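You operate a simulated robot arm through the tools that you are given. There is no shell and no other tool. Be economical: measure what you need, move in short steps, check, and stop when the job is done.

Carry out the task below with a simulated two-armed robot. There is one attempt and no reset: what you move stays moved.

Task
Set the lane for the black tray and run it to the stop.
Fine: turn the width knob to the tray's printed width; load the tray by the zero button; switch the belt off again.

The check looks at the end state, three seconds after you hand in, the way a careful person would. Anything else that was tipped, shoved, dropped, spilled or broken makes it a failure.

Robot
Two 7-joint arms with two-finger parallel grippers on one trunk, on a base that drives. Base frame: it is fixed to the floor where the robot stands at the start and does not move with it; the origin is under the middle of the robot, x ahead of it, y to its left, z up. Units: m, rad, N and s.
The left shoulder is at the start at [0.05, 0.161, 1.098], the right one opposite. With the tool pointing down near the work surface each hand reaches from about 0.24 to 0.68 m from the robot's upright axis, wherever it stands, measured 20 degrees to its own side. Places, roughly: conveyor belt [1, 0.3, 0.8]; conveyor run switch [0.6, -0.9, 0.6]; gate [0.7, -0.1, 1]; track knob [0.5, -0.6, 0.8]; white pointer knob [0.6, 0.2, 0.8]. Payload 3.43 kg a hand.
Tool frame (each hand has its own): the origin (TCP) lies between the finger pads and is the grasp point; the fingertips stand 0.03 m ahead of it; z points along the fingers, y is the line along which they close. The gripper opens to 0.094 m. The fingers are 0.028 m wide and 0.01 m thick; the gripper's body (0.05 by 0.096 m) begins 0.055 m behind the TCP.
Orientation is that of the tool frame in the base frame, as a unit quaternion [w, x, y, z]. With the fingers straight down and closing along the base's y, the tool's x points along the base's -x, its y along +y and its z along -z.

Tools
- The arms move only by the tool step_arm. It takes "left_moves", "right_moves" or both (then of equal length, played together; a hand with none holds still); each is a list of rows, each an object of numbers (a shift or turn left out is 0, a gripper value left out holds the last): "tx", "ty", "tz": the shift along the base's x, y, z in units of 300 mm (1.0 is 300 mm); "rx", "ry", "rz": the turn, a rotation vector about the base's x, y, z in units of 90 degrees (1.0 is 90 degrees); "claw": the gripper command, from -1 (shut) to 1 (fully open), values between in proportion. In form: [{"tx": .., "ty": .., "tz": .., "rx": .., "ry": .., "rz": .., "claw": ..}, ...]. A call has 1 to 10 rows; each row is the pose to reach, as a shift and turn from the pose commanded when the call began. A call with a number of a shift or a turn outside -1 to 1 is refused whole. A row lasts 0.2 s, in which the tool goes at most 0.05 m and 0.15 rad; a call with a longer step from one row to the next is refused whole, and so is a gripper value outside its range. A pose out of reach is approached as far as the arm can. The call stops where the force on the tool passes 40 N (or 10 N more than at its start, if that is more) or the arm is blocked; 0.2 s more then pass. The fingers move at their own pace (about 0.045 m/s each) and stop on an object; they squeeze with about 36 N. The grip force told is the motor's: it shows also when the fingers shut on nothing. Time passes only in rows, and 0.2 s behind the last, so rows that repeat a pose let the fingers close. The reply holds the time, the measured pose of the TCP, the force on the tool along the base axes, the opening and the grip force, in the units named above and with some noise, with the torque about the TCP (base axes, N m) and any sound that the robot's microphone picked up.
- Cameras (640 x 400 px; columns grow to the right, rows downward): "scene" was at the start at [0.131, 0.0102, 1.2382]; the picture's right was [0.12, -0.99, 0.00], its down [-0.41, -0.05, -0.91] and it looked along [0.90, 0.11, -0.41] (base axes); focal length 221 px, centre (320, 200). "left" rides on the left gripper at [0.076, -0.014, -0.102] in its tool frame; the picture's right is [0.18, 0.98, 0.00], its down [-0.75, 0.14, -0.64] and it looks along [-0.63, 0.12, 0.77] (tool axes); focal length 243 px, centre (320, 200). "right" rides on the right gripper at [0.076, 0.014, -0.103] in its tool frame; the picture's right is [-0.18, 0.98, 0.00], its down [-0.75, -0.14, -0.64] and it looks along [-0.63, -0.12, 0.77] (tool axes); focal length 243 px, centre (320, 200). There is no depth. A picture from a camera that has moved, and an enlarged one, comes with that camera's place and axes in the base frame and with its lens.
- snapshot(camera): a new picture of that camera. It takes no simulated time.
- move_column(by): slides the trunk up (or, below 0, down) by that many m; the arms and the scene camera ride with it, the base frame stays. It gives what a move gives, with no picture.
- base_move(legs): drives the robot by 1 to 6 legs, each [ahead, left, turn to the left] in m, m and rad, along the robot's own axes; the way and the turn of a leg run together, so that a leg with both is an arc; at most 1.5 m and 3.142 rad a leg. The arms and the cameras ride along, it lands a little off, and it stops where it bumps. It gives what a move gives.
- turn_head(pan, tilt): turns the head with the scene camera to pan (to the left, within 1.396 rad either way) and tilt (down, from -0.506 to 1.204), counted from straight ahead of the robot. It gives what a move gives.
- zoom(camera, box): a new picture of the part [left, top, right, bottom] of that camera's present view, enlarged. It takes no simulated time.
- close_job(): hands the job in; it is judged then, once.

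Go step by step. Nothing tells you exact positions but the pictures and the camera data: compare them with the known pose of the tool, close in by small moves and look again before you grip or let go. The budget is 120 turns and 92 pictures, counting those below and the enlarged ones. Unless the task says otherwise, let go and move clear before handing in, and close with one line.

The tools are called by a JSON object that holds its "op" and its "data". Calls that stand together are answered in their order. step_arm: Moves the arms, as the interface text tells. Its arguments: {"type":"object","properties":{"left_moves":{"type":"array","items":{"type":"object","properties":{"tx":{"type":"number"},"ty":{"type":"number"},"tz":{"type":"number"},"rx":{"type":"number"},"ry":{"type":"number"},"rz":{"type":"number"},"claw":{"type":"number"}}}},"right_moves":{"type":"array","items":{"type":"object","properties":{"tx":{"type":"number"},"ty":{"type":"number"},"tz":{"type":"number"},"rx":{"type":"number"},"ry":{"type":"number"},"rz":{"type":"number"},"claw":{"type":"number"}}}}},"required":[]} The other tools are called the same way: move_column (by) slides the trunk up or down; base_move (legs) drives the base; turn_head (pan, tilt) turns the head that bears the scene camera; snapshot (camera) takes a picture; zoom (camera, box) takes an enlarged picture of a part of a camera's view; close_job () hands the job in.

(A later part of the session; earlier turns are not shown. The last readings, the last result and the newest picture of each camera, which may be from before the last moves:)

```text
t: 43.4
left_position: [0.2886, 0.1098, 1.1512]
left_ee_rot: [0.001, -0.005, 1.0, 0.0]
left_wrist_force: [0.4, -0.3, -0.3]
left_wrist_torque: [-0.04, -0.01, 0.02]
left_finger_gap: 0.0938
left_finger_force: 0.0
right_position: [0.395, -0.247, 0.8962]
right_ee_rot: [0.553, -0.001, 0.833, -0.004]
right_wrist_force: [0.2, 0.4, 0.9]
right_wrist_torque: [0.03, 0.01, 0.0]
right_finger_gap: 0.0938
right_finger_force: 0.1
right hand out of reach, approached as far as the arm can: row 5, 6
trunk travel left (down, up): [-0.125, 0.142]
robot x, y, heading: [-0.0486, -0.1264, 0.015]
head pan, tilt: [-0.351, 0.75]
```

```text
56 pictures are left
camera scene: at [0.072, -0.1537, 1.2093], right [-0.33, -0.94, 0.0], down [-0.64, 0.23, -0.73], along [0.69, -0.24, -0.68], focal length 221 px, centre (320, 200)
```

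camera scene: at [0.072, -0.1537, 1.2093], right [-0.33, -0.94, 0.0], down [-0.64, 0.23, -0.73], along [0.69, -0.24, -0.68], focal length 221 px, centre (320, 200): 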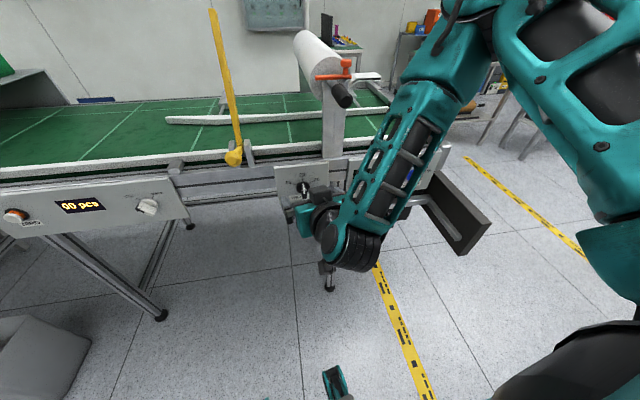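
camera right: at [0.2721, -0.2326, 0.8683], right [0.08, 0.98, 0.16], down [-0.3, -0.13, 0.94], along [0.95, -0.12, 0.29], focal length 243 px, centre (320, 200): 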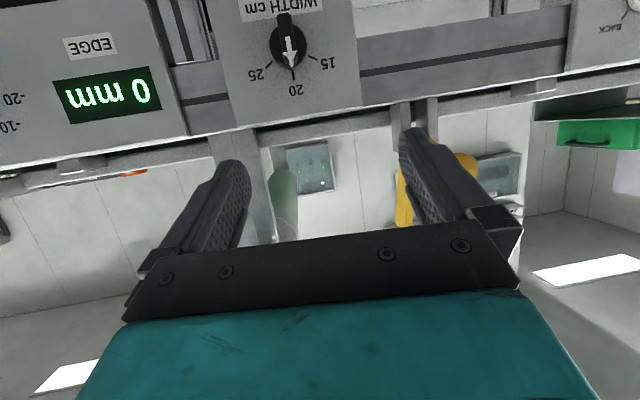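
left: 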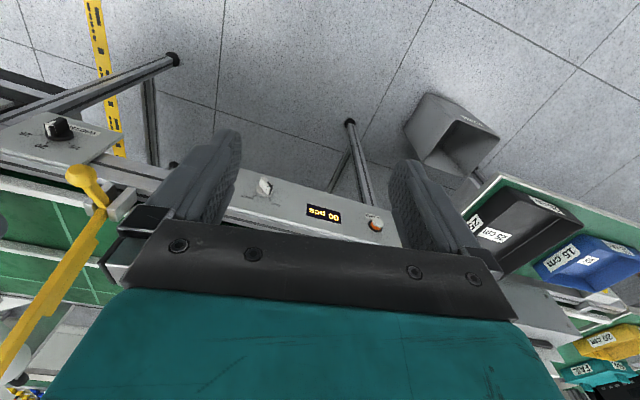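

The pose works. I'll lower to knob height and close in.

{"op": "step_arm", "data": {"right_moves": [{"tz": -0.1}, {"tz": -0.2, "ty": -0.05}, {"tz": -0.3, "ty": -0.09, "tx": 0.05}, {"tz": -0.32, "ty": -0.09, "tx": 0.15}]}}

{"op": "snapshot", "data": {"camera": "right"}}

{"op": "zoom", "data": {"camera": "scene", "box": [240, 140, 380, 240]}}

```text
t: 44.4
left_position: [0.2898, 0.1095, 1.1522]
left_ee_rot: [0.001, -0.005, 1.0, 0.001]
left_wrist_force: [0.3, -0.1, 0.5]
left_wrist_torque: [0.01, 0.0, 0.01]
left_finger_gap: 0.0942
left_finger_force: 0.1
right_position: [0.4425, -0.2176, 0.836]
right_ee_rot: [0.549, 0.004, 0.836, -0.011]
right_wrist_force: [0.1, 0.2, 0.5]
right_wrist_torque: [-0.02, 0.02, 0.01]
right_finger_gap: 0.0942
right_finger_force: 0.0
right hand out of reach, approached as far as the arm can: row 1, 2, 3, 4
trunk travel left (down, up): [-0.125, 0.142]
robot x, y, heading: [-0.0441, -0.1246, 0.009]
head pan, tilt: [-0.351, 0.75]
```

```text
55 pictures are left
camera right: at [0.3187, -0.2011, 0.808], right [0.09, 0.98, 0.15], down [-0.29, -0.12, 0.95], along [0.95, -0.13, 0.28], focal length 243 px, centre (320, 200)
```

right: 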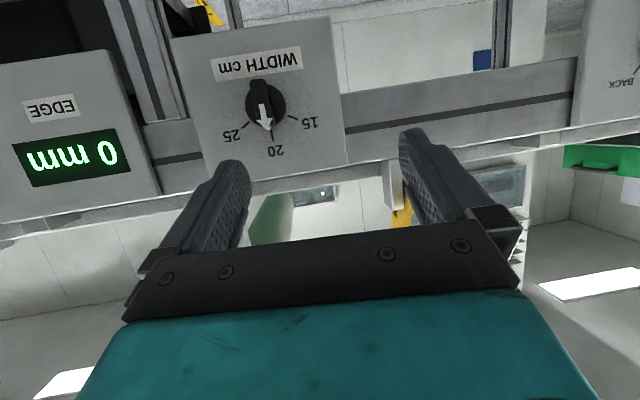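

```text
4.00 times, centred on (310, 190) of scene
camera zoom: at [0.0726, -0.1542, 1.2092], right [-0.33, -0.94, 0.0], down [-0.64, 0.23, -0.73], along [0.69, -0.24, -0.68], focal length 885 px, centre (360, 240)
```

zoom: 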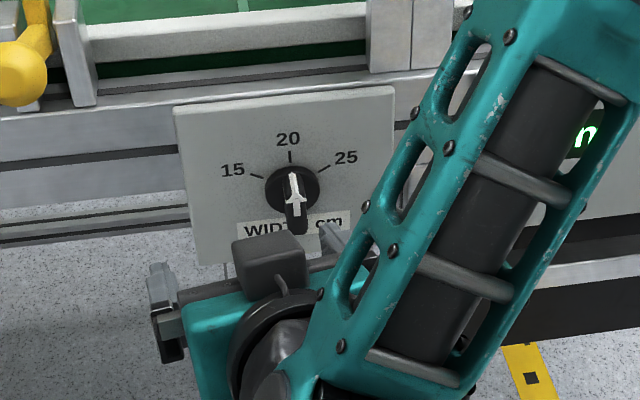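

The arm is near a joint limit in this pose, so I'll use the trunk and base for the remaining offset.

{"op": "move_column", "data": {"by": -0.05}}

{"op": "base_move", "data": {"legs": [[0, -0.06, 0]]}}

{"op": "snapshot", "data": {"camera": "right"}}

```text
t: 45.4
left_position: [0.2891, 0.11, 1.1015]
left_ee_rot: [0.002, -0.005, 1.0, 0.001]
left_wrist_force: [-0.6, 0.1, -0.2]
left_wrist_torque: [-0.02, 0.04, 0.0]
left_finger_gap: 0.0939
left_finger_force: 0.0
right_position: [0.4417, -0.2168, 0.7854]
right_ee_rot: [0.55, 0.004, 0.835, -0.011]
right_wrist_force: [0.5, -0.3, 0.3]
right_wrist_torque: [0.02, -0.02, 0.01]
right_finger_gap: 0.0937
right_finger_force: 0.1
trunk travel left (down, up): [-0.075, 0.192]
robot x, y, heading: [-0.0453, -0.1234, 0.007]
head pan, tilt: [-0.351, 0.75]
```

```text
t: 46.6
left_position: [0.291, 0.0495, 1.1021]
left_ee_rot: [0.0, -0.005, 1.0, 0.001]
left_wrist_force: [-0.6, 0.4, 0.3]
left_wrist_torque: [-0.01, -0.03, -0.01]
left_finger_gap: 0.0939
left_finger_force: 0.1
right_position: [0.4424, -0.2777, 0.7867]
right_ee_rot: [0.55, 0.003, 0.835, -0.011]
right_wrist_force: [1.0, 0.1, -0.2]
right_wrist_torque: [-0.01, -0.02, 0.0]
right_finger_gap: 0.094
right_finger_force: 0.0
trunk travel left (down, up): [-0.075, 0.192]
robot x, y, heading: [-0.0451, -0.1845, 0.008]
head pan, tilt: [-0.351, 0.75]
```

```text
53 pictures are left
camera right: at [0.3191, -0.261, 0.7586], right [0.09, 0.98, 0.15], down [-0.29, -0.12, 0.95], along [0.95, -0.13, 0.28], focal length 243 px, centre (320, 200)
```

right: 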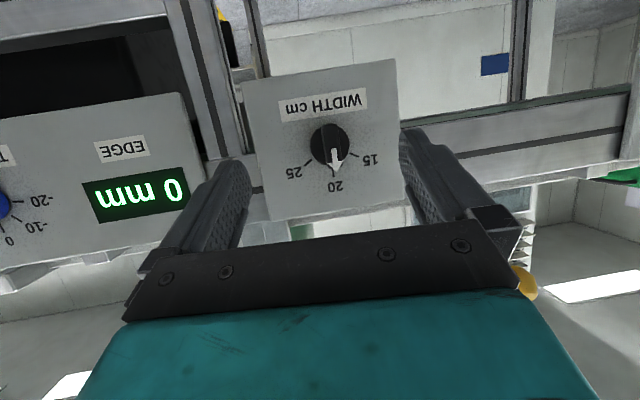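

The fingers straddle the knob, which sits at about (0.56, −0.274, 0.778). I'll move forward carefully.

{"op": "step_arm", "data": {"right_moves": [{"tx": 0.07, "ty": 0.012}, {"tx": 0.14, "ty": 0.012}, {"tx": 0.21, "ty": 0.012}]}}

{"op": "snapshot", "data": {"camera": "right"}}

```text
t: 47.4
left_position: [0.2907, 0.0504, 1.1019]
left_ee_rot: [0.0, -0.005, 1.0, 0.0]
left_wrist_force: [0.0, 0.0, -0.7]
left_wrist_torque: [0.01, 0.01, 0.0]
left_finger_gap: 0.0939
left_finger_force: 0.0
right_position: [0.5057, -0.274, 0.7871]
right_ee_rot: [0.55, 0.004, 0.835, -0.011]
right_wrist_force: [0.1, 0.1, 0.1]
right_wrist_torque: [0.01, 0.0, 0.01]
right_finger_gap: 0.094
right_finger_force: 0.1
trunk travel left (down, up): [-0.075, 0.192]
robot x, y, heading: [-0.0445, -0.1869, 0.011]
head pan, tilt: [-0.351, 0.75]
```

```text
52 pictures are left
camera right: at [0.3822, -0.2578, 0.7592], right [0.09, 0.98, 0.15], down [-0.29, -0.12, 0.95], along [0.95, -0.13, 0.28], focal length 243 px, centre (320, 200)
```

right: 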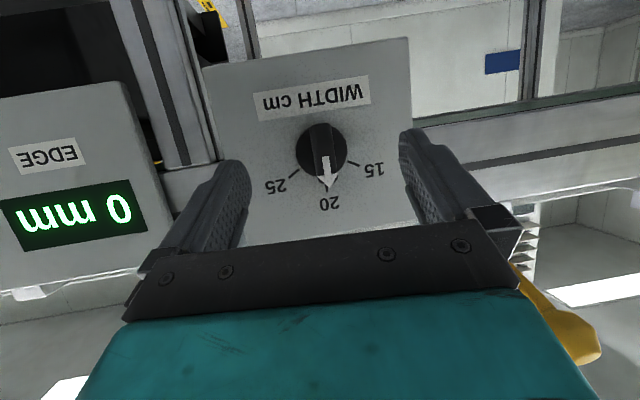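

{"op": "step_arm", "data": {"right_moves": [{"tx": 0.05}, {"tx": 0.09}]}}

{"op": "zoom", "data": {"camera": "scene", "box": [200, 120, 360, 220]}}

{"op": "zoom", "data": {"camera": "right", "box": [180, 30, 480, 250]}}

```text
t: 48.0
left_position: [0.2893, 0.0498, 1.1018]
left_ee_rot: [0.001, -0.006, 1.0, 0.001]
left_wrist_force: [-0.5, -0.2, 0.3]
left_wrist_torque: [0.02, 0.02, 0.0]
left_finger_gap: 0.0939
left_finger_force: 0.1
right_position: [0.5318, -0.2733, 0.788]
right_ee_rot: [0.548, 0.004, 0.836, -0.011]
right_wrist_force: [-0.2, 0.4, -0.1]
right_wrist_torque: [0.03, -0.02, 0.01]
right_finger_gap: 0.0941
right_finger_force: 0.1
trunk travel left (down, up): [-0.075, 0.192]
robot x, y, heading: [-0.0453, -0.1855, 0.014]
head pan, tilt: [-0.351, 0.75]
```

```text
4.00 times, centred on (280, 170) of scene
camera zoom: at [0.0726, -0.2139, 1.1593], right [-0.33, -0.94, 0.0], down [-0.64, 0.23, -0.73], along [0.69, -0.24, -0.68], focal length 885 px, centre (480, 320)
```

zoom: 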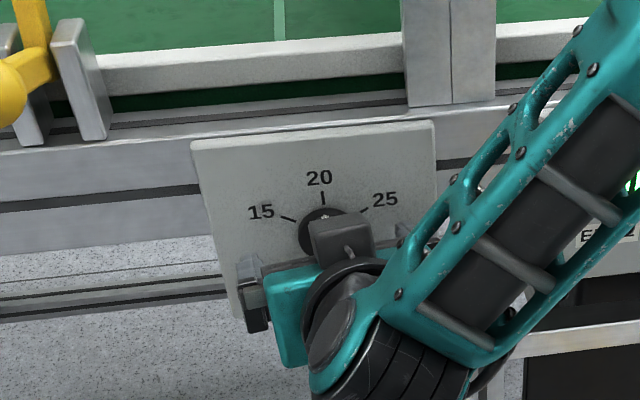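

```text
1.82 times, centred on (330, 140) of right
camera zoom: at [0.4085, -0.257, 0.7594], right [0.09, 0.98, 0.15], down [-0.29, -0.12, 0.95], along [0.95, -0.13, 0.28], focal length 441 px, centre (302, 309)
```

zoom: 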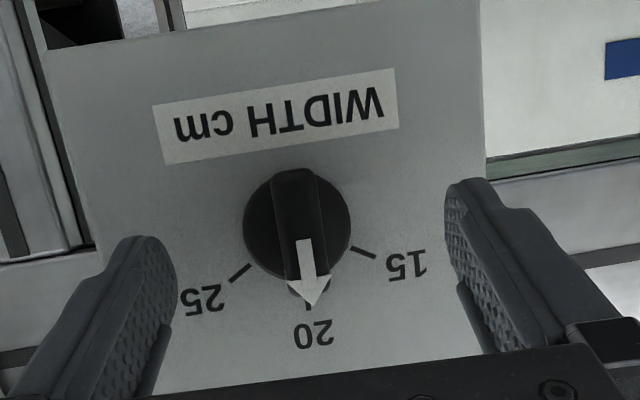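

The fingertips line up on either side of the blade. I'll close the gripper and read the gap.

{"op": "step_arm", "data": {"right_moves": [{"claw": -1}, {"claw": -1}, {"claw": -1}, {"claw": -1}, {"claw": -1}, {"claw": -1}]}}

{"op": "zoom", "data": {"camera": "right", "box": [180, 30, 480, 250]}}

```text
t: 49.4
left_position: [0.2898, 0.0497, 1.1015]
left_ee_rot: [0.001, -0.005, 1.0, 0.001]
left_wrist_force: [0.6, 0.4, 0.0]
left_wrist_torque: [-0.03, 0.0, 0.04]
left_finger_gap: 0.0939
left_finger_force: 0.0
right_position: [0.5334, -0.2737, 0.7862]
right_ee_rot: [0.55, 0.004, 0.835, -0.011]
right_wrist_force: [-1.0, 1.5, -0.7]
right_wrist_torque: [-0.01, -0.01, -0.4]
right_finger_gap: 0.0166
right_finger_force: 42.7
trunk travel left (down, up): [-0.075, 0.192]
robot x, y, heading: [-0.0459, -0.1899, 0.01]
head pan, tilt: [-0.351, 0.75]
```

```text
1.82 times, centred on (330, 140) of right
camera zoom: at [0.4085, -0.257, 0.7595], right [0.09, 0.98, 0.15], down [-0.29, -0.12, 0.95], along [0.95, -0.13, 0.28], focal length 441 px, centre (302, 309)
```

zoom: 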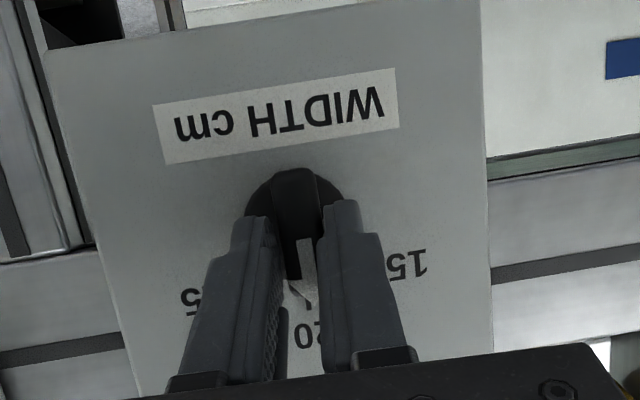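

The blade is gripped, with a gap of 16.6 mm. Now I'll turn it 60° clockwise (+rx) about the knob axis.

{"op": "step_arm", "data": {"right_moves": [{"rx": 0.083, "ty": -0.004}, {"rx": 0.167, "ty": -0.008}, {"rx": 0.25, "ty": -0.012, "tz": -0.002}, {"rx": 0.333, "ty": -0.015, "tz": -0.004}, {"rx": 0.417, "ty": -0.018, "tz": -0.006}, {"rx": 0.5, "ty": -0.021, "tz": -0.009}, {"rx": 0.583, "ty": -0.024, "tz": -0.012}, {"rx": 0.667, "ty": -0.026, "tz": -0.015}]}}

{"op": "snapshot", "data": {"camera": "scene"}}

{"op": "snapshot", "data": {"camera": "right"}}

```text
t: 49.9
left_position: [0.2907, 0.0486, 1.1002]
left_ee_rot: [0.001, -0.004, 1.0, -0.001]
left_wrist_force: [0.1, 1.2, -0.3]
left_wrist_torque: [-0.05, 0.02, 0.02]
left_finger_gap: 0.094
left_finger_force: 0.0
right_position: [0.5316, -0.2732, 0.7891]
right_ee_rot: [0.537, 0.067, 0.84, 0.046]
right_wrist_force: [-0.6, -3.0, -1.4]
right_wrist_torque: [-0.05, 0.28, -0.82]
right_finger_gap: 0.0165
right_finger_force: 45.5
right hand out of reach, approached as far as the arm can: row 1, 2
trunk travel left (down, up): [-0.075, 0.192]
robot x, y, heading: [-0.0451, -0.1855, 0.008]
head pan, tilt: [-0.351, 0.75]
stopped in row 2 (right hand): the force on the tool passed its limit at 48 N (the readings are from after the stop); the commanded pose is now the measured one
```

```text
48 pictures are left
camera scene: at [0.0722, -0.2139, 1.1594], right [-0.34, -0.94, 0.0], down [-0.64, 0.23, -0.73], along [0.69, -0.25, -0.68], focal length 221 px, centre (320, 200)
```

scene: 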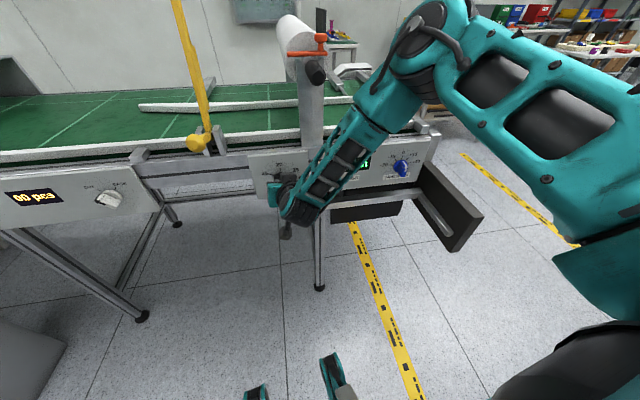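

```text
47 pictures are left
camera right: at [0.4088, -0.2479, 0.7674], right [0.14, 0.94, 0.31], down [-0.28, -0.27, 0.92], along [0.95, -0.21, 0.23], focal length 243 px, centre (320, 200)
```

right: 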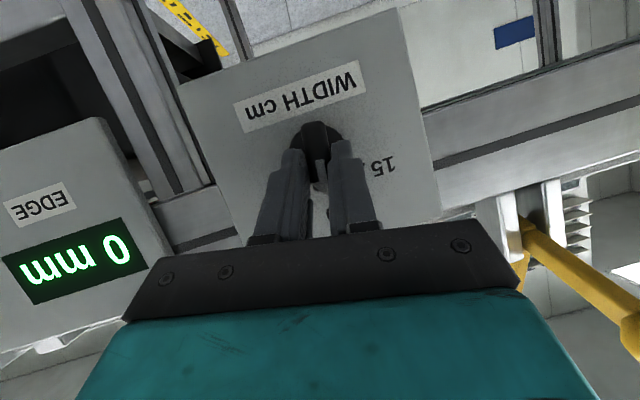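

The arm runs out of wrist range after about 10°. I'll let go, back out, and regrip with a steeper tool (about 45° down) from a better base position, so the roll has room.

{"op": "step_arm", "data": {"right_moves": [{"claw": 0.6}, {"claw": 0.6}, {"claw": 0.6}, {"tx": -0.12, "claw": 0.6}, {"tx": -0.25, "claw": 0.6}, {"tx": -0.38, "claw": 0.6}]}}

{"op": "base_move", "data": {"legs": [[0, 0.1, 0]]}}

{"op": "step_arm", "data": {"right_moves": [{"rx": -0.08, "ry": 0.05, "tz": 0.1}, {"rx": -0.13, "ry": 0.13, "tz": 0.2, "ty": -0.1}, {"rx": -0.13, "ry": 0.22, "tz": 0.25, "ty": -0.2}, {"rx": -0.13, "ry": 0.22, "tz": 0.25, "ty": -0.3, "tx": 0.1}]}}

{"op": "snapshot", "data": {"camera": "right"}}

```text
t: 51.3
left_position: [0.2902, 0.0486, 1.1024]
left_ee_rot: [0.0, -0.005, 1.0, 0.001]
left_wrist_force: [1.1, 0.1, 0.2]
left_wrist_torque: [-0.03, -0.02, -0.03]
left_finger_gap: 0.0939
left_finger_force: 0.1
right_position: [0.4189, -0.2711, 0.7931]
right_ee_rot: [0.537, 0.065, 0.84, 0.049]
right_wrist_force: [-0.6, 0.2, -0.4]
right_wrist_torque: [0.03, 0.03, -0.02]
right_finger_gap: 0.0751
right_finger_force: 0.0
trunk travel left (down, up): [-0.075, 0.192]
robot x, y, heading: [-0.0404, -0.1858, 0.01]
head pan, tilt: [-0.351, 0.75]
```

```text
t: 52.8
left_position: [0.2909, 0.144, 1.1015]
left_ee_rot: [0.001, -0.005, 1.0, 0.0]
left_wrist_force: [0.2, 0.5, -0.2]
left_wrist_torque: [0.01, 0.01, 0.01]
left_finger_gap: 0.0936
left_finger_force: 0.1
right_position: [0.4187, -0.1752, 0.7936]
right_ee_rot: [0.538, 0.066, 0.839, 0.047]
right_wrist_force: [0.2, 1.4, 0.3]
right_wrist_torque: [0.0, 0.01, -0.01]
right_finger_gap: 0.0754
right_finger_force: 0.1
trunk travel left (down, up): [-0.075, 0.192]
robot x, y, heading: [-0.0451, -0.0885, 0.004]
head pan, tilt: [-0.351, 0.75]
```

```text
t: 53.8
left_position: [0.2899, 0.1438, 1.1012]
left_ee_rot: [0.001, -0.003, 1.0, 0.001]
left_wrist_force: [-1.3, -0.1, -0.2]
left_wrist_torque: [-0.02, 0.02, 0.01]
left_finger_gap: 0.0941
left_finger_force: 0.1
right_position: [0.4488, -0.2655, 0.869]
right_ee_rot: [0.389, 0.018, 0.92, -0.049]
right_wrist_force: [-0.1, -0.5, -0.2]
right_wrist_torque: [0.0, 0.0, -0.01]
right_finger_gap: 0.0752
right_finger_force: 0.2
trunk travel left (down, up): [-0.075, 0.192]
robot x, y, heading: [-0.0453, -0.0916, 0.007]
head pan, tilt: [-0.351, 0.75]
```

```text
46 pictures are left
camera right: at [0.3252, -0.2399, 0.8862], right [0.2, 0.98, 0.06], down [0.06, -0.07, 1.0], along [0.98, -0.19, -0.07], focal length 243 px, centre (320, 200)
```

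right: 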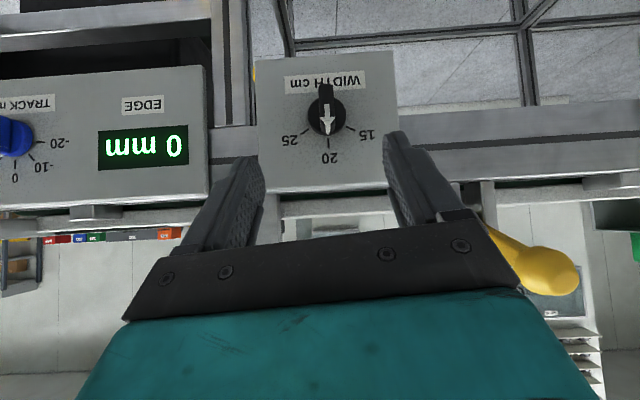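

The tool is now about 45° down with the knob well in view. I'll square it up, advance along the tool axis, and grip the blade again.

{"op": "step_arm", "data": {"right_moves": [{"tx": 0.074, "ty": -0.028, "tz": -0.02, "rz": 0.045, "rx": 0.048}, {"tx": 0.17, "ty": -0.028, "tz": -0.12, "rz": 0.045, "rx": 0.048}, {"tx": 0.23, "ty": -0.028, "tz": -0.18, "rz": 0.045, "rx": 0.048}, {"tx": 0.287, "ty": -0.028, "tz": -0.23, "rz": 0.045, "rx": 0.048}]}}

{"op": "snapshot", "data": {"camera": "right"}}

```text
t: 54.8
left_position: [0.2898, 0.1441, 1.1019]
left_ee_rot: [0.001, -0.004, 1.0, 0.001]
left_wrist_force: [0.2, -0.1, 0.5]
left_wrist_torque: [0.0, 0.0, -0.03]
left_finger_gap: 0.0938
left_finger_force: 0.0
right_position: [0.5366, -0.2757, 0.8005]
right_ee_rot: [0.39, 0.001, 0.921, -0.002]
right_wrist_force: [1.2, 0.0, 1.2]
right_wrist_torque: [0.0, -0.03, 0.0]
right_finger_gap: 0.0751
right_finger_force: 0.1
trunk travel left (down, up): [-0.075, 0.192]
robot x, y, heading: [-0.0502, -0.0907, 0.007]
head pan, tilt: [-0.351, 0.75]
```

```text
45 pictures are left
camera right: at [0.4098, -0.2608, 0.8186], right [0.13, 0.98, 0.13], down [0.06, -0.14, 0.99], along [0.99, -0.12, -0.08], focal length 243 px, centre (320, 200)
```

right: 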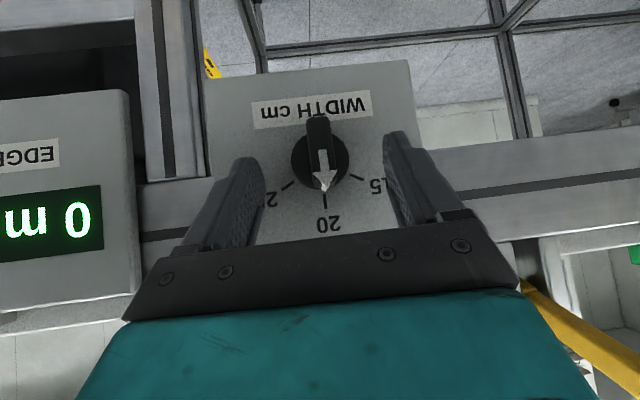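

{"op": "step_arm", "data": {"right_moves": [{"claw": -1}, {"claw": -1}, {"claw": -1}, {"claw": -1}, {"claw": -1}]}}

{"op": "step_arm", "data": {"right_moves": [{"rx": 0.0833, "ty": -0.0094, "tz": -0.0006}, {"rx": 0.1667, "ty": -0.0185, "tz": -0.0024}, {"rx": 0.25, "ty": -0.0274, "tz": -0.0055}, {"rx": 0.3333, "ty": -0.0358, "tz": -0.0096}, {"rx": 0.4167, "ty": -0.0436, "tz": -0.0148}, {"rx": 0.5, "ty": -0.0507, "tz": -0.021}, {"rx": 0.5833, "ty": -0.0569, "tz": -0.028}, {"rx": 0.6667, "ty": -0.062, "tz": -0.0358}]}}

{"op": "snapshot", "data": {"camera": "right"}}

```text
t: 56.0
left_position: [0.2905, 0.144, 1.102]
left_ee_rot: [0.001, -0.003, 1.0, 0.0]
left_wrist_force: [0.5, 0.0, -0.4]
left_wrist_torque: [-0.03, -0.02, 0.0]
left_finger_gap: 0.0938
left_finger_force: 0.1
right_position: [0.5352, -0.274, 0.8018]
right_ee_rot: [0.39, 0.0, 0.921, -0.001]
right_wrist_force: [0.3, 4.6, -1.5]
right_wrist_torque: [0.05, -0.24, -0.38]
right_finger_gap: 0.0176
right_finger_force: 43.6
trunk travel left (down, up): [-0.075, 0.192]
robot x, y, heading: [-0.0437, -0.0895, 0.002]
head pan, tilt: [-0.351, 0.75]
```

```text
t: 57.8
left_position: [0.2885, 0.1418, 1.1017]
left_ee_rot: [0.001, -0.004, 1.0, 0.0]
left_wrist_force: [-0.6, -0.2, 0.3]
left_wrist_torque: [-0.03, -0.06, 0.04]
left_finger_gap: 0.0942
left_finger_force: 0.1
right_position: [0.5336, -0.2956, 0.7879]
right_ee_rot: [0.338, 0.197, 0.798, 0.459]
right_wrist_force: [-11.0, -14.4, 2.5]
right_wrist_torque: [-0.19, 0.19, -1.17]
right_finger_gap: 0.0158
right_finger_force: 44.9
trunk travel left (down, up): [-0.075, 0.192]
robot x, y, heading: [-0.0468, -0.0884, 0.009]
head pan, tilt: [-0.351, 0.75]
```

```text
44 pictures are left
camera right: at [0.4077, -0.3023, 0.8104], right [0.13, 0.38, 0.92], down [0.06, -0.93, 0.37], along [0.99, 0.01, -0.14], focal length 243 px, centre (320, 200)
```

right: 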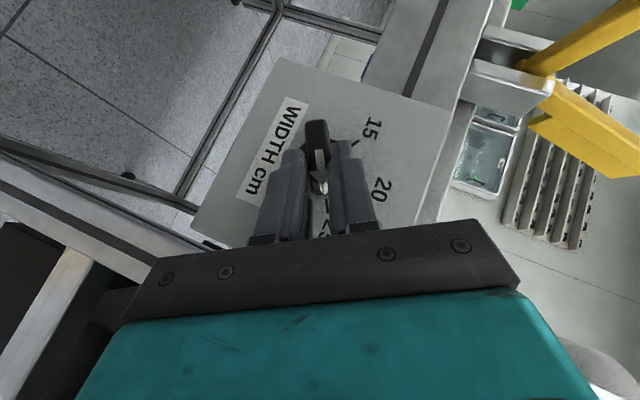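

The turn completed. I'll release, back out along the tool axis, and check the pointer.

{"op": "step_arm", "data": {"right_moves": [{"claw": 0.2}, {"claw": 0.2}, {"claw": 0.2}, {"tx": -0.08, "ty": -0.06, "tz": 0.035}, {"tx": -0.18, "ty": -0.14, "tz": 0.08}, {"tx": -0.28, "ty": -0.2, "tz": 0.13}, {"tx": -0.38, "ty": -0.26, "tz": 0.18}]}}

{"op": "zoom", "data": {"camera": "right", "box": [220, 60, 440, 230]}}

{"op": "turn_head", "data": {"pan": -0.35, "tilt": 0.45}}

{"op": "snapshot", "data": {"camera": "scene"}}

```text
t: 59.4
left_position: [0.2901, 0.1436, 1.1022]
left_ee_rot: [0.001, -0.004, 1.0, 0.001]
left_wrist_force: [-0.4, 0.2, 0.3]
left_wrist_torque: [0.0, -0.01, 0.0]
left_finger_gap: 0.0941
left_finger_force: 0.1
right_position: [0.4203, -0.3684, 0.8414]
right_ee_rot: [0.338, 0.194, 0.797, 0.461]
right_wrist_force: [-0.3, -0.1, 0.1]
right_wrist_torque: [-0.01, -0.01, 0.01]
right_finger_gap: 0.0564
right_finger_force: 0.1
trunk travel left (down, up): [-0.075, 0.192]
robot x, y, heading: [-0.0455, -0.0876, 0.012]
head pan, tilt: [-0.351, 0.75]
```

```text
2.35 times, centred on (330, 145) of right
camera zoom: at [0.2952, -0.3757, 0.8645], right [0.13, 0.38, 0.92], down [0.06, -0.93, 0.37], along [0.99, 0.01, -0.14], focal length 571 px, centre (296, 329)
```

zoom: 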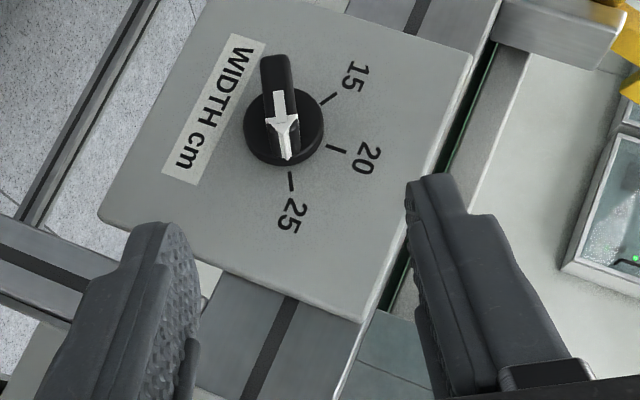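

```text
t: 60.2
left_position: [0.291, 0.1448, 1.1019]
left_ee_rot: [0.0, -0.004, 1.0, 0.001]
left_wrist_force: [0.3, -0.3, 0.8]
left_wrist_torque: [0.01, -0.04, 0.0]
left_finger_gap: 0.0942
left_finger_force: 0.0
right_position: [0.423, -0.3686, 0.842]
right_ee_rot: [0.338, 0.194, 0.798, 0.459]
right_wrist_force: [0.6, 0.5, 0.3]
right_wrist_torque: [0.01, -0.01, 0.02]
right_finger_gap: 0.0564
right_finger_force: 0.0
trunk travel left (down, up): [-0.075, 0.192]
robot x, y, heading: [-0.0459, -0.0912, 0.005]
head pan, tilt: [-0.351, 0.45]
```

```text
42 pictures are left
camera scene: at [0.08, -0.122, 1.1857], right [-0.34, -0.94, 0.0], down [-0.41, 0.15, -0.9], along [0.85, -0.3, -0.44], focal length 221 px, centre (320, 200)
```

scene: 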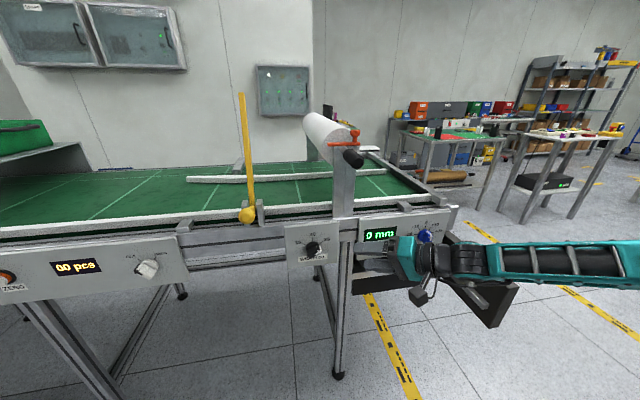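

The pointer sits exactly on 25 and the tool is clear. I'll bring the right arm back to neutral in two steps, then drive left to the tray table.

{"op": "step_arm", "data": {"right_moves": [{"rx": -0.0833, "tx": -0.05}, {"rx": -0.1667, "tz": 0.1, "tx": -0.1}, {"rx": -0.25, "tz": 0.2, "tx": -0.1}, {"rx": -0.3333, "tz": 0.3, "tx": -0.1}, {"rx": -0.4167, "tz": 0.4, "tx": -0.1}, {"rx": -0.5, "tz": 0.5, "tx": -0.1}, {"rx": -0.5833, "tz": 0.5, "tx": -0.1}, {"rx": -0.6667, "tz": 0.5, "tx": -0.1}]}}

{"op": "step_arm", "data": {"right_moves": [{"ry": 0.09}, {"ry": 0.18}, {"ry": 0.27, "ty": 0.1}, {"ry": 0.36, "ty": 0.2}, {"ry": 0.45, "ty": 0.3}, {"ry": 0.51, "ty": 0.4}]}}

{"op": "move_column", "data": {"by": 0.05}}

{"op": "base_move", "data": {"legs": [[-0.05, 0, 0], [0, 0.7, 0]]}}

{"op": "turn_head", "data": {"pan": 0.2, "tilt": 0.6}}

{"op": "snapshot", "data": {"camera": "scene"}}

```text
t: 62.0
left_position: [0.2893, 0.1434, 1.1012]
left_ee_rot: [0.001, -0.003, 1.0, 0.001]
left_wrist_force: [-0.5, 0.3, -0.2]
left_wrist_torque: [0.0, 0.01, -0.02]
left_finger_gap: 0.0939
left_finger_force: 0.1
right_position: [0.3915, -0.3694, 0.9923]
right_ee_rot: [0.389, -0.001, 0.921, -0.001]
right_wrist_force: [-0.2, 0.3, -1.2]
right_wrist_torque: [0.01, -0.03, 0.05]
right_finger_gap: 0.0564
right_finger_force: 0.0
right hand out of reach, approached as far as the arm can: row 2
trunk travel left (down, up): [-0.075, 0.192]
robot x, y, heading: [-0.0444, -0.0898, 0.005]
head pan, tilt: [-0.351, 0.45]
```

```text
t: 63.4
left_position: [0.2906, 0.1441, 1.101]
left_ee_rot: [0.0, -0.004, 1.0, 0.0]
left_wrist_force: [-1.2, -0.6, 0.0]
left_wrist_torque: [0.03, -0.02, 0.02]
left_finger_gap: 0.0941
left_finger_force: 0.1
right_position: [0.3896, -0.2526, 0.9948]
right_ee_rot: [0.0, -0.001, 1.0, -0.001]
right_wrist_force: [0.0, 0.4, 0.3]
right_wrist_torque: [-0.02, 0.02, 0.03]
right_finger_gap: 0.0565
right_finger_force: 0.0
trunk travel left (down, up): [-0.075, 0.192]
robot x, y, heading: [-0.0464, -0.092, 0.006]
head pan, tilt: [-0.351, 0.45]
```

```text
t: 64.3
left_position: [0.29, 0.1427, 1.1511]
left_ee_rot: [0.0, -0.004, 1.0, 0.001]
left_wrist_force: [0.9, 0.9, -1.1]
left_wrist_torque: [-0.02, 0.02, 0.01]
left_finger_gap: 0.094
left_finger_force: 0.0
right_position: [0.3883, -0.2522, 1.0434]
right_ee_rot: [0.0, -0.001, 1.0, 0.0]
right_wrist_force: [0.7, 0.9, -0.2]
right_wrist_torque: [-0.01, 0.01, 0.02]
right_finger_gap: 0.0564
right_finger_force: 0.1
trunk travel left (down, up): [-0.125, 0.142]
robot x, y, heading: [-0.0467, -0.0881, 0.004]
head pan, tilt: [-0.351, 0.45]
```

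```text
t: 71.4
left_position: [0.2262, 0.8482, 1.1503]
left_ee_rot: [0.001, -0.011, 1.0, 0.0]
left_wrist_force: [-0.7, -0.8, -0.9]
left_wrist_torque: [-0.03, 0.03, 0.02]
left_finger_gap: 0.0943
left_finger_force: 0.0
right_position: [0.331, 0.4524, 1.0434]
right_ee_rot: [0.0, -0.007, 1.0, -0.001]
right_wrist_force: [0.5, 0.2, -0.2]
right_wrist_torque: [-0.01, -0.01, -0.03]
right_finger_gap: 0.0567
right_finger_force: 0.1
trunk travel left (down, up): [-0.125, 0.142]
robot x, y, heading: [-0.1047, 0.613, 0.02]
head pan, tilt: [-0.351, 0.45]
```

```text
t: 72.4
left_position: [0.2257, 0.8471, 1.152]
left_ee_rot: [0.001, -0.01, 1.0, 0.001]
left_wrist_force: [-0.1, -0.2, 0.8]
left_wrist_torque: [0.0, 0.0, 0.0]
left_finger_gap: 0.0943
left_finger_force: 0.0
right_position: [0.3314, 0.4516, 1.0442]
right_ee_rot: [0.0, -0.007, 1.0, -0.001]
right_wrist_force: [-0.7, -0.1, -0.3]
right_wrist_torque: [0.01, 0.01, 0.02]
right_finger_gap: 0.0565
right_finger_force: 0.1
trunk travel left (down, up): [-0.125, 0.142]
robot x, y, heading: [-0.1081, 0.6081, 0.018]
head pan, tilt: [0.201, 0.6]
```

```text
41 pictures are left
camera scene: at [0.0186, 0.6279, 1.2222], right [0.22, -0.98, 0.0], down [-0.55, -0.12, -0.83], along [0.81, 0.18, -0.56], focal length 221 px, centre (320, 200)
```

scene: 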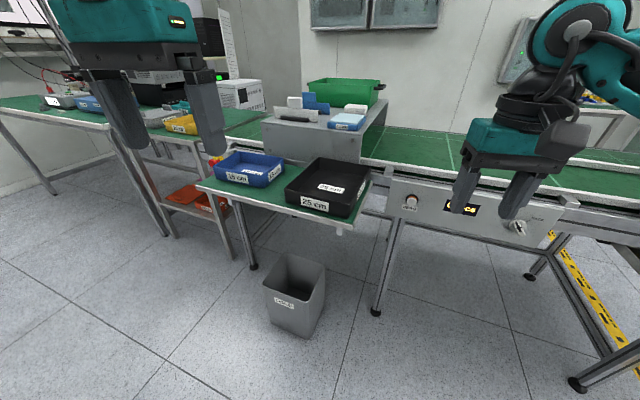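

{"op": "zoom", "data": {"camera": "scene", "box": [180, 110, 400, 250]}}

```text
2.86 times, centred on (290, 180) of scene
camera zoom: at [0.0186, 0.6279, 1.2222], right [0.22, -0.98, 0.0], down [-0.55, -0.12, -0.83], along [0.81, 0.18, -0.56], focal length 632 px, centre (406, 257)
```

zoom: 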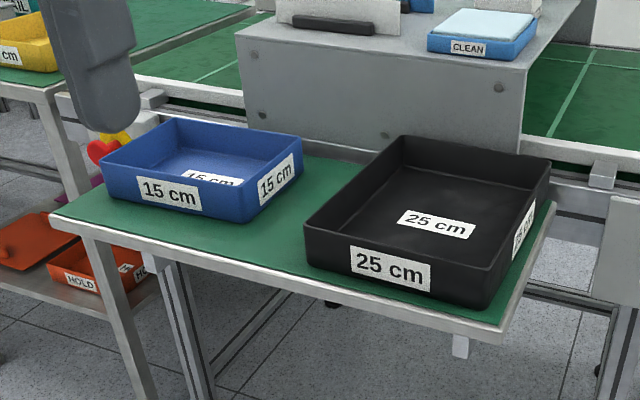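

The black tray's rim corners triangulate to about (0.54,0.85), (0.51,0.66), (0.77,0.61) and (0.79,0.81), with the rim at z ≈ 0.88. It measures about 0.20 × 0.26 and its 25 cm side already lies across the belt, which is skewed about 10°. Now I need the rail and belt by the zero button.

{"op": "turn_head", "data": {"pan": -0.3, "tilt": 0.6}}

{"op": "snapshot", "data": {"camera": "scene"}}

{"op": "snapshot", "data": {"camera": "right"}}

{"op": "snapshot", "data": {"camera": "left"}}

```text
t: 73.3
left_position: [0.2259, 0.8478, 1.1511]
left_ee_rot: [0.0, -0.01, 1.0, 0.001]
left_wrist_force: [0.3, -0.1, 0.6]
left_wrist_torque: [0.01, -0.01, -0.01]
left_finger_gap: 0.094
left_finger_force: 0.1
right_position: [0.3317, 0.452, 1.0449]
right_ee_rot: [0.001, -0.006, 1.0, 0.0]
right_wrist_force: [0.4, -0.2, 0.2]
right_wrist_torque: [-0.02, -0.04, 0.01]
right_finger_gap: 0.0563
right_finger_force: 0.0
trunk travel left (down, up): [-0.125, 0.142]
robot x, y, heading: [-0.1082, 0.6057, 0.021]
head pan, tilt: [-0.3, 0.6]
```

```text
39 pictures are left
camera scene: at [0.0173, 0.5843, 1.2222], right [-0.28, -0.96, 0.0], down [-0.54, 0.16, -0.83], along [0.79, -0.23, -0.56], focal length 221 px, centre (320, 200)
```

scene: 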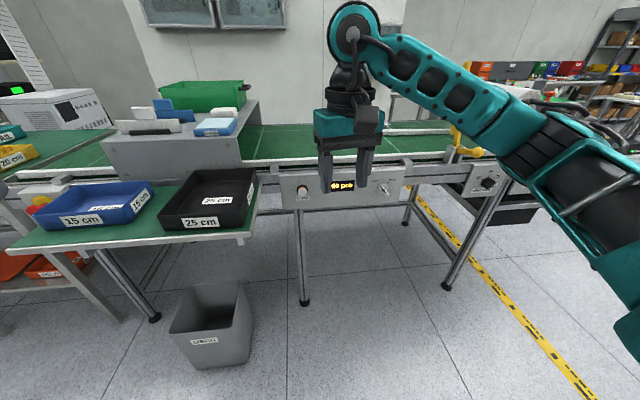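

```text
38 pictures are left
camera right: at [0.2551, 0.4659, 1.1484], right [0.17, 0.99, 0.0], down [0.75, -0.13, 0.64], along [0.63, -0.11, -0.77], focal length 243 px, centre (320, 200)
```

right: 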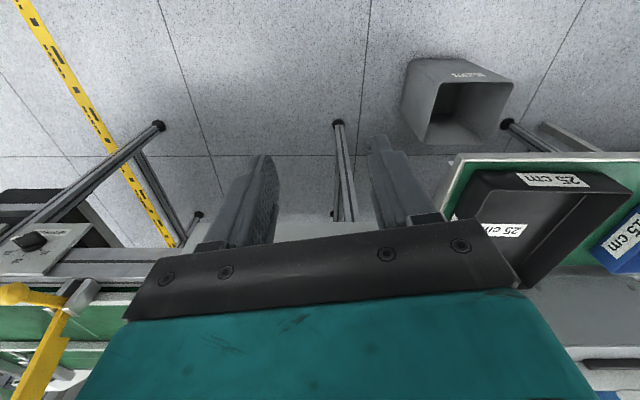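

```text
37 pictures are left
camera left: at [0.1491, 0.8313, 1.2532], right [-0.2, 0.98, 0.0], down [0.75, 0.16, 0.64], along [0.63, 0.13, -0.77], focal length 243 px, centre (320, 200)
```

left: 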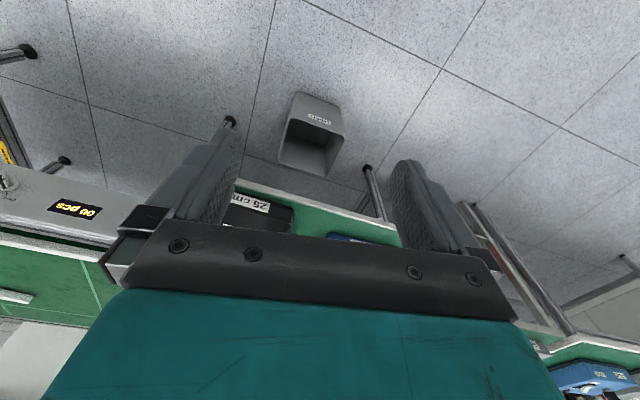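

{"op": "zoom", "data": {"camera": "scene", "box": [230, 100, 470, 230]}}

```text
2.67 times, centred on (350, 165) of scene
camera zoom: at [0.0173, 0.5843, 1.2222], right [-0.28, -0.96, 0.0], down [-0.54, 0.16, -0.83], along [0.79, -0.23, -0.56], focal length 590 px, centre (240, 293)
```

zoom: 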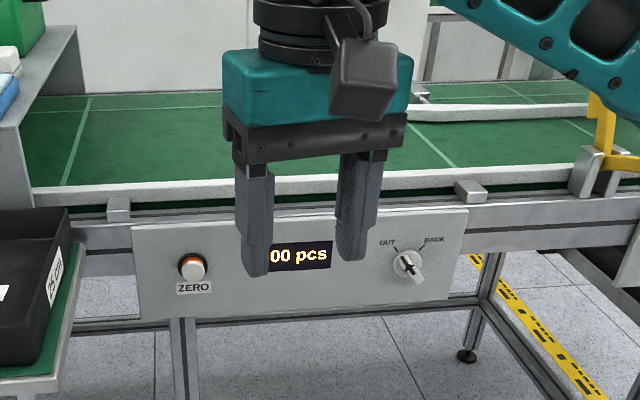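

The front line runs from (0.575,−0.27) to (0.708,0.458), so the conveyor is skewed about −10.5° and the tray is aligned with it. I'll turn the base to that heading so ahead means across the belt, and stand about 0.6 m short of the tray.

{"op": "base_move", "data": {"legs": [[0, 0, -0.205], [0.0, 0.26, 0], [0.12, 0, 0]]}}

{"op": "turn_head", "data": {"pan": 0, "tilt": 0.75}}

{"op": "snapshot", "data": {"camera": "scene"}}

```text
t: 77.8
left_position: [0.4343, 1.0115, 1.1514]
left_ee_rot: [0.001, 0.096, 0.995, 0.001]
left_wrist_force: [0.0, 1.1, -0.5]
left_wrist_torque: [-0.01, 0.03, -0.02]
left_finger_gap: 0.0939
left_finger_force: 0.0
right_position: [0.4533, 0.603, 1.0439]
right_ee_rot: [0.0, 0.099, 0.995, -0.001]
right_wrist_force: [1.4, 0.1, 0.2]
right_wrist_torque: [-0.01, 0.01, 0.01]
right_finger_gap: 0.0566
right_finger_force: 0.1
trunk travel left (down, up): [-0.125, 0.142]
robot x, y, heading: [0.0575, 0.8485, -0.188]
head pan, tilt: [-0.3, 0.6]
```

```text
t: 78.7
left_position: [0.4333, 1.0109, 1.1508]
left_ee_rot: [0.001, 0.095, 0.995, 0.001]
left_wrist_force: [0.5, 0.0, -0.2]
left_wrist_torque: [0.03, 0.0, 0.0]
left_finger_gap: 0.0941
left_finger_force: 0.1
right_position: [0.4538, 0.6033, 1.0449]
right_ee_rot: [0.001, 0.099, 0.995, -0.001]
right_wrist_force: [0.0, 1.0, -0.3]
right_wrist_torque: [0.01, 0.01, -0.03]
right_finger_gap: 0.0565
right_finger_force: 0.0
trunk travel left (down, up): [-0.125, 0.142]
robot x, y, heading: [0.0583, 0.8454, -0.188]
head pan, tilt: [0.0, 0.75]
```

```text
35 pictures are left
camera scene: at [0.1788, 0.8229, 1.2093], right [-0.19, -0.98, 0.0], down [-0.67, 0.13, -0.73], along [0.72, -0.14, -0.68], focal length 221 px, centre (320, 200)
```

scene: 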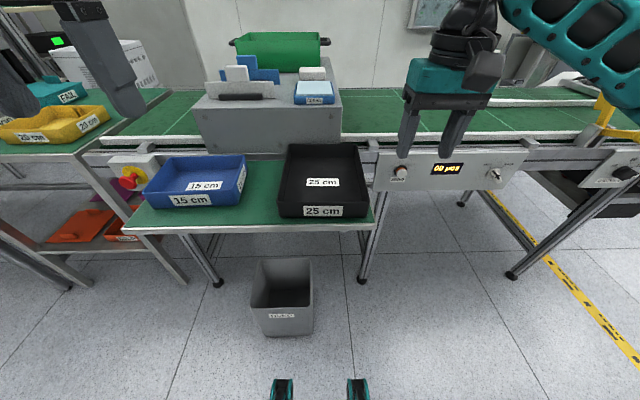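

Nicely aligned. I'll zoom to measure the tray, rail and belt.

{"op": "zoom", "data": {"camera": "scene", "box": [260, 120, 420, 230]}}

```text
3.64 times, centred on (340, 175) of scene
camera zoom: at [0.1788, 0.8229, 1.2093], right [-0.19, -0.98, 0.0], down [-0.67, 0.13, -0.73], along [0.72, -0.14, -0.68], focal length 804 px, centre (247, 291)
```

zoom: 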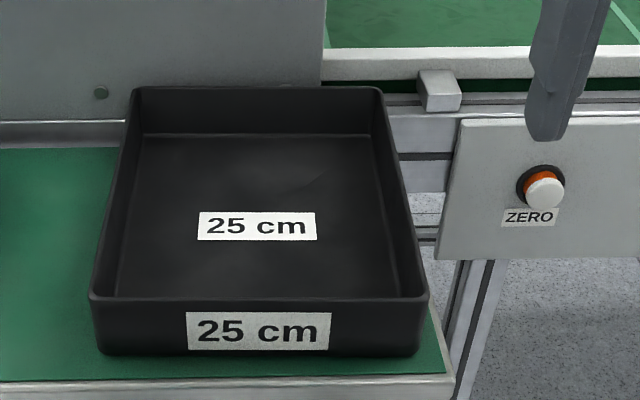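

Measurements along the belt-aligned axes (c across, s downstream):
- **Tray:** rim z ≈ 0.888; side walls at s ≈ −0.933 and −0.735; mid c ≈ 0.48.
- **Front rail:** inner face at about c 0.715.

I'll bring both hands above the side walls.

{"op": "step_arm", "data": {"left_moves": [{"tx": 0.0895, "ty": -0.0771, "tz": -0.0625, "claw": 0.06}, {"tx": 0.179, "ty": -0.154, "tz": -0.125, "claw": 0.06}, {"tx": 0.2685, "ty": -0.231, "tz": -0.1875, "claw": 0.06}, {"tx": 0.358, "ty": -0.308, "tz": -0.25, "claw": 0.06}, {"tx": 0.4475, "ty": -0.3855, "tz": -0.3125, "claw": 0.06}, {"tx": 0.537, "ty": -0.4626, "tz": -0.375, "claw": 0.06}, {"tx": 0.6265, "ty": -0.54, "tz": -0.4375, "claw": 0.06}, {"tx": 0.716, "ty": -0.617, "tz": -0.5, "claw": 0.06}], "right_moves": [{"tx": 0.0655, "ty": 0.012, "tz": -0.01875, "claw": 0.06}, {"tx": 0.131, "ty": 0.024, "tz": -0.0375}, {"tx": 0.1965, "ty": 0.036, "tz": -0.056}, {"tx": 0.262, "ty": 0.048, "tz": -0.075}, {"tx": 0.3275, "ty": 0.06, "tz": -0.094}, {"tx": 0.393, "ty": 0.072, "tz": -0.1125}, {"tx": 0.4585, "ty": 0.084, "tz": -0.131}, {"tx": 0.524, "ty": 0.096, "tz": -0.15}]}}

{"op": "snapshot", "data": {"camera": "left"}}

{"op": "snapshot", "data": {"camera": "right"}}

{"op": "zoom", "data": {"camera": "scene", "box": [240, 110, 420, 230]}}

```text
t: 80.5
left_position: [0.5854, 0.9178, 1.0104]
left_ee_rot: [0.002, 0.095, 0.995, 0.0]
left_wrist_force: [0.4, -0.4, -0.2]
left_wrist_torque: [0.04, 0.03, 0.0]
left_finger_gap: 0.0497
left_finger_force: 0.1
left hand out of reach, approached as far as the arm can: row 5, 6, 7, 8
right_position: [0.6124, 0.6333, 0.9989]
right_ee_rot: [0.001, 0.098, 0.995, -0.001]
right_wrist_force: [1.1, -0.1, 0.5]
right_wrist_torque: [0.02, 0.0, 0.01]
right_finger_gap: 0.0495
right_finger_force: 0.1
trunk travel left (down, up): [-0.125, 0.142]
robot x, y, heading: [0.0574, 0.8471, -0.192]
head pan, tilt: [0.0, 0.75]
```

```text
33 pictures are left
camera left: at [0.5067, 0.9172, 1.1119], right [0.0, 1.0, 0.0], down [0.77, 0.0, 0.64], along [0.64, 0.0, -0.77], focal length 243 px, centre (320, 200)
```

left: 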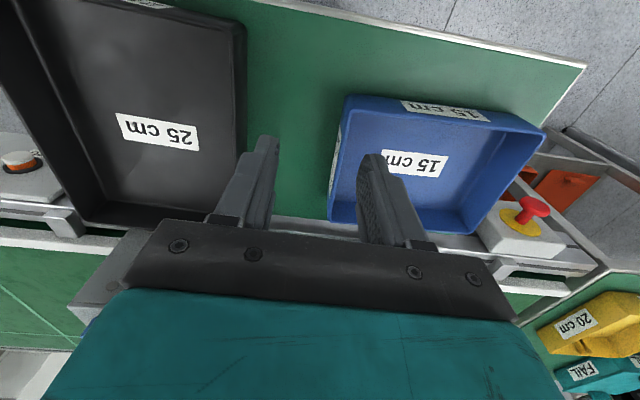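

```text
32 pictures are left
camera right: at [0.5416, 0.6627, 1.1036], right [0.37, 0.93, 0.0], down [0.71, -0.28, 0.64], along [0.6, -0.24, -0.77], focal length 243 px, centre (320, 200)
```

right: 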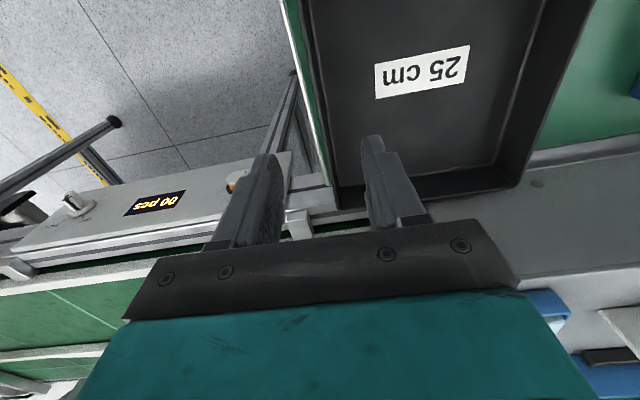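

```text
3.33 times, centred on (330, 170) of scene
camera zoom: at [0.1793, 0.8232, 1.2092], right [-0.19, -0.98, 0.0], down [-0.67, 0.13, -0.73], along [0.72, -0.14, -0.68], focal length 737 px, centre (287, 300)
```

zoom: 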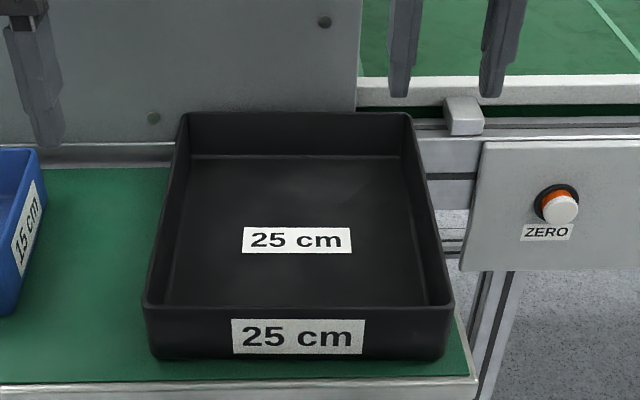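

The right hand is placed, but the left stopped short by about 0.1 m. I'll re-command the left from where it is: forward first, then across.

{"op": "step_arm", "data": {"left_moves": [{"tx": 0.1}, {"tx": 0.2, "ty": -0.04}, {"tx": 0.2, "ty": -0.15}, {"tx": 0.2, "ty": -0.25}, {"tx": 0.2, "ty": -0.305}]}}

```text
t: 81.7
left_position: [0.5879, 0.9195, 1.0028]
left_ee_rot: [0.002, 0.095, 0.996, 0.0]
left_wrist_force: [1.1, 0.9, -0.3]
left_wrist_torque: [0.01, -0.04, 0.03]
left_finger_gap: 0.0499
left_finger_force: 0.1
left hand out of reach, approached as far as the arm can: row 1, 2, 3, 4, 5
right_position: [0.6119, 0.633, 0.9996]
right_ee_rot: [0.002, 0.099, 0.995, -0.001]
right_wrist_force: [0.0, 0.8, 1.0]
right_wrist_torque: [-0.01, 0.01, 0.01]
right_finger_gap: 0.0497
right_finger_force: 0.0
trunk travel left (down, up): [-0.125, 0.142]
robot x, y, heading: [0.0608, 0.8467, -0.195]
head pan, tilt: [0.0, 0.75]
```

{"op": "step_arm", "data": {"left_moves": [{"tz": -0.1}, {"tz": -0.17}, {"tz": -0.17, "tx": 0.1}, {"tz": -0.17, "tx": 0.1, "ty": -0.1}, {"tz": -0.17, "tx": 0.1, "ty": -0.2}]}}

{"op": "turn_head", "data": {"pan": 0.35, "tilt": 0.3}}

{"op": "snapshot", "data": {"camera": "scene"}}

```text
t: 82.8
left_position: [0.5815, 0.9181, 0.9627]
left_ee_rot: [0.002, 0.095, 0.995, 0.0]
left_wrist_force: [0.0, -0.2, 0.3]
left_wrist_torque: [0.01, -0.04, -0.01]
left_finger_gap: 0.0498
left_finger_force: 0.0
left hand out of reach, approached as far as the arm can: row 1, 2, 3, 4, 5
right_position: [0.6123, 0.634, 0.9991]
right_ee_rot: [0.0, 0.098, 0.995, 0.0]
right_wrist_force: [-0.3, -0.6, -0.1]
right_wrist_torque: [0.03, 0.01, 0.02]
right_finger_gap: 0.0499
right_finger_force: 0.1
trunk travel left (down, up): [-0.125, 0.142]
robot x, y, heading: [0.0564, 0.8515, -0.191]
head pan, tilt: [0.0, 0.75]
```

```text
t: 83.8
left_position: [0.5804, 0.9179, 0.9641]
left_ee_rot: [0.002, 0.095, 0.995, 0.0]
left_wrist_force: [-0.1, -0.7, 0.1]
left_wrist_torque: [-0.01, 0.02, -0.01]
left_finger_gap: 0.0494
left_finger_force: 0.0
right_position: [0.6128, 0.6329, 0.9991]
right_ee_rot: [0.0, 0.099, 0.995, -0.001]
right_wrist_force: [0.3, -0.7, 0.5]
right_wrist_torque: [0.0, -0.01, -0.01]
right_finger_gap: 0.0496
right_finger_force: 0.0
trunk travel left (down, up): [-0.125, 0.142]
robot x, y, heading: [0.0558, 0.8513, -0.187]
head pan, tilt: [0.351, 0.3]
```

```text
30 pictures are left
camera scene: at [0.1896, 0.8535, 1.2496], right [0.16, -0.99, 0.0], down [-0.29, -0.05, -0.96], along [0.94, 0.15, -0.3], focal length 221 px, centre (320, 200)
```

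scene: 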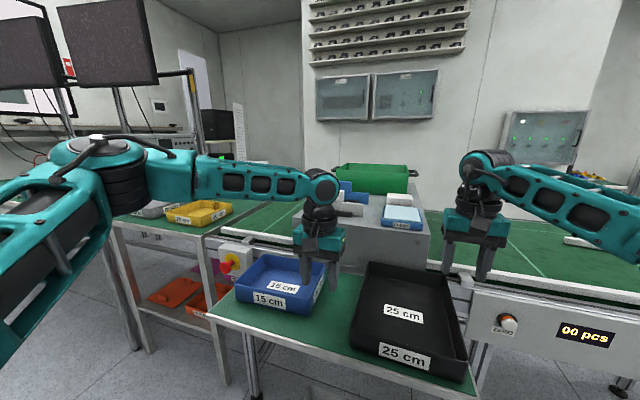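

The left forearm comes in from the side and seems wrist-limited. I'll test whether some yaw frees it, staying at a safe height.

{"op": "step_arm", "data": {"left_moves": [{"tz": 0.1, "rz": -0.09}, {"tz": 0.13, "rz": -0.18}, {"tz": 0.13, "rz": -0.27, "tx": 0.08}, {"tz": 0.13, "rz": -0.27, "tx": 0.18}, {"tz": 0.13, "rz": -0.27, "tx": 0.2, "ty": -0.1}, {"tz": 0.13, "rz": -0.27, "tx": 0.2, "ty": -0.2}, {"tz": 0.13, "rz": -0.27, "tx": 0.2, "ty": -0.3}]}}

```text
t: 85.3
left_position: [0.5832, 0.9144, 1.0042]
left_ee_rot: [0.001, 0.303, 0.953, 0.0]
left_wrist_force: [0.1, 0.4, 0.4]
left_wrist_torque: [-0.01, -0.04, 0.05]
left_finger_gap: 0.0498
left_finger_force: 0.1
left hand out of reach, approached as far as the arm can: row 3, 4, 5, 6, 7
right_position: [0.6123, 0.6327, 0.9997]
right_ee_rot: [0.001, 0.098, 0.995, -0.001]
right_wrist_force: [0.2, 0.3, -0.2]
right_wrist_torque: [0.02, -0.02, 0.0]
right_finger_gap: 0.0496
right_finger_force: 0.1
trunk travel left (down, up): [-0.125, 0.142]
robot x, y, heading: [0.0535, 0.8448, -0.189]
head pan, tilt: [0.351, 0.3]
```

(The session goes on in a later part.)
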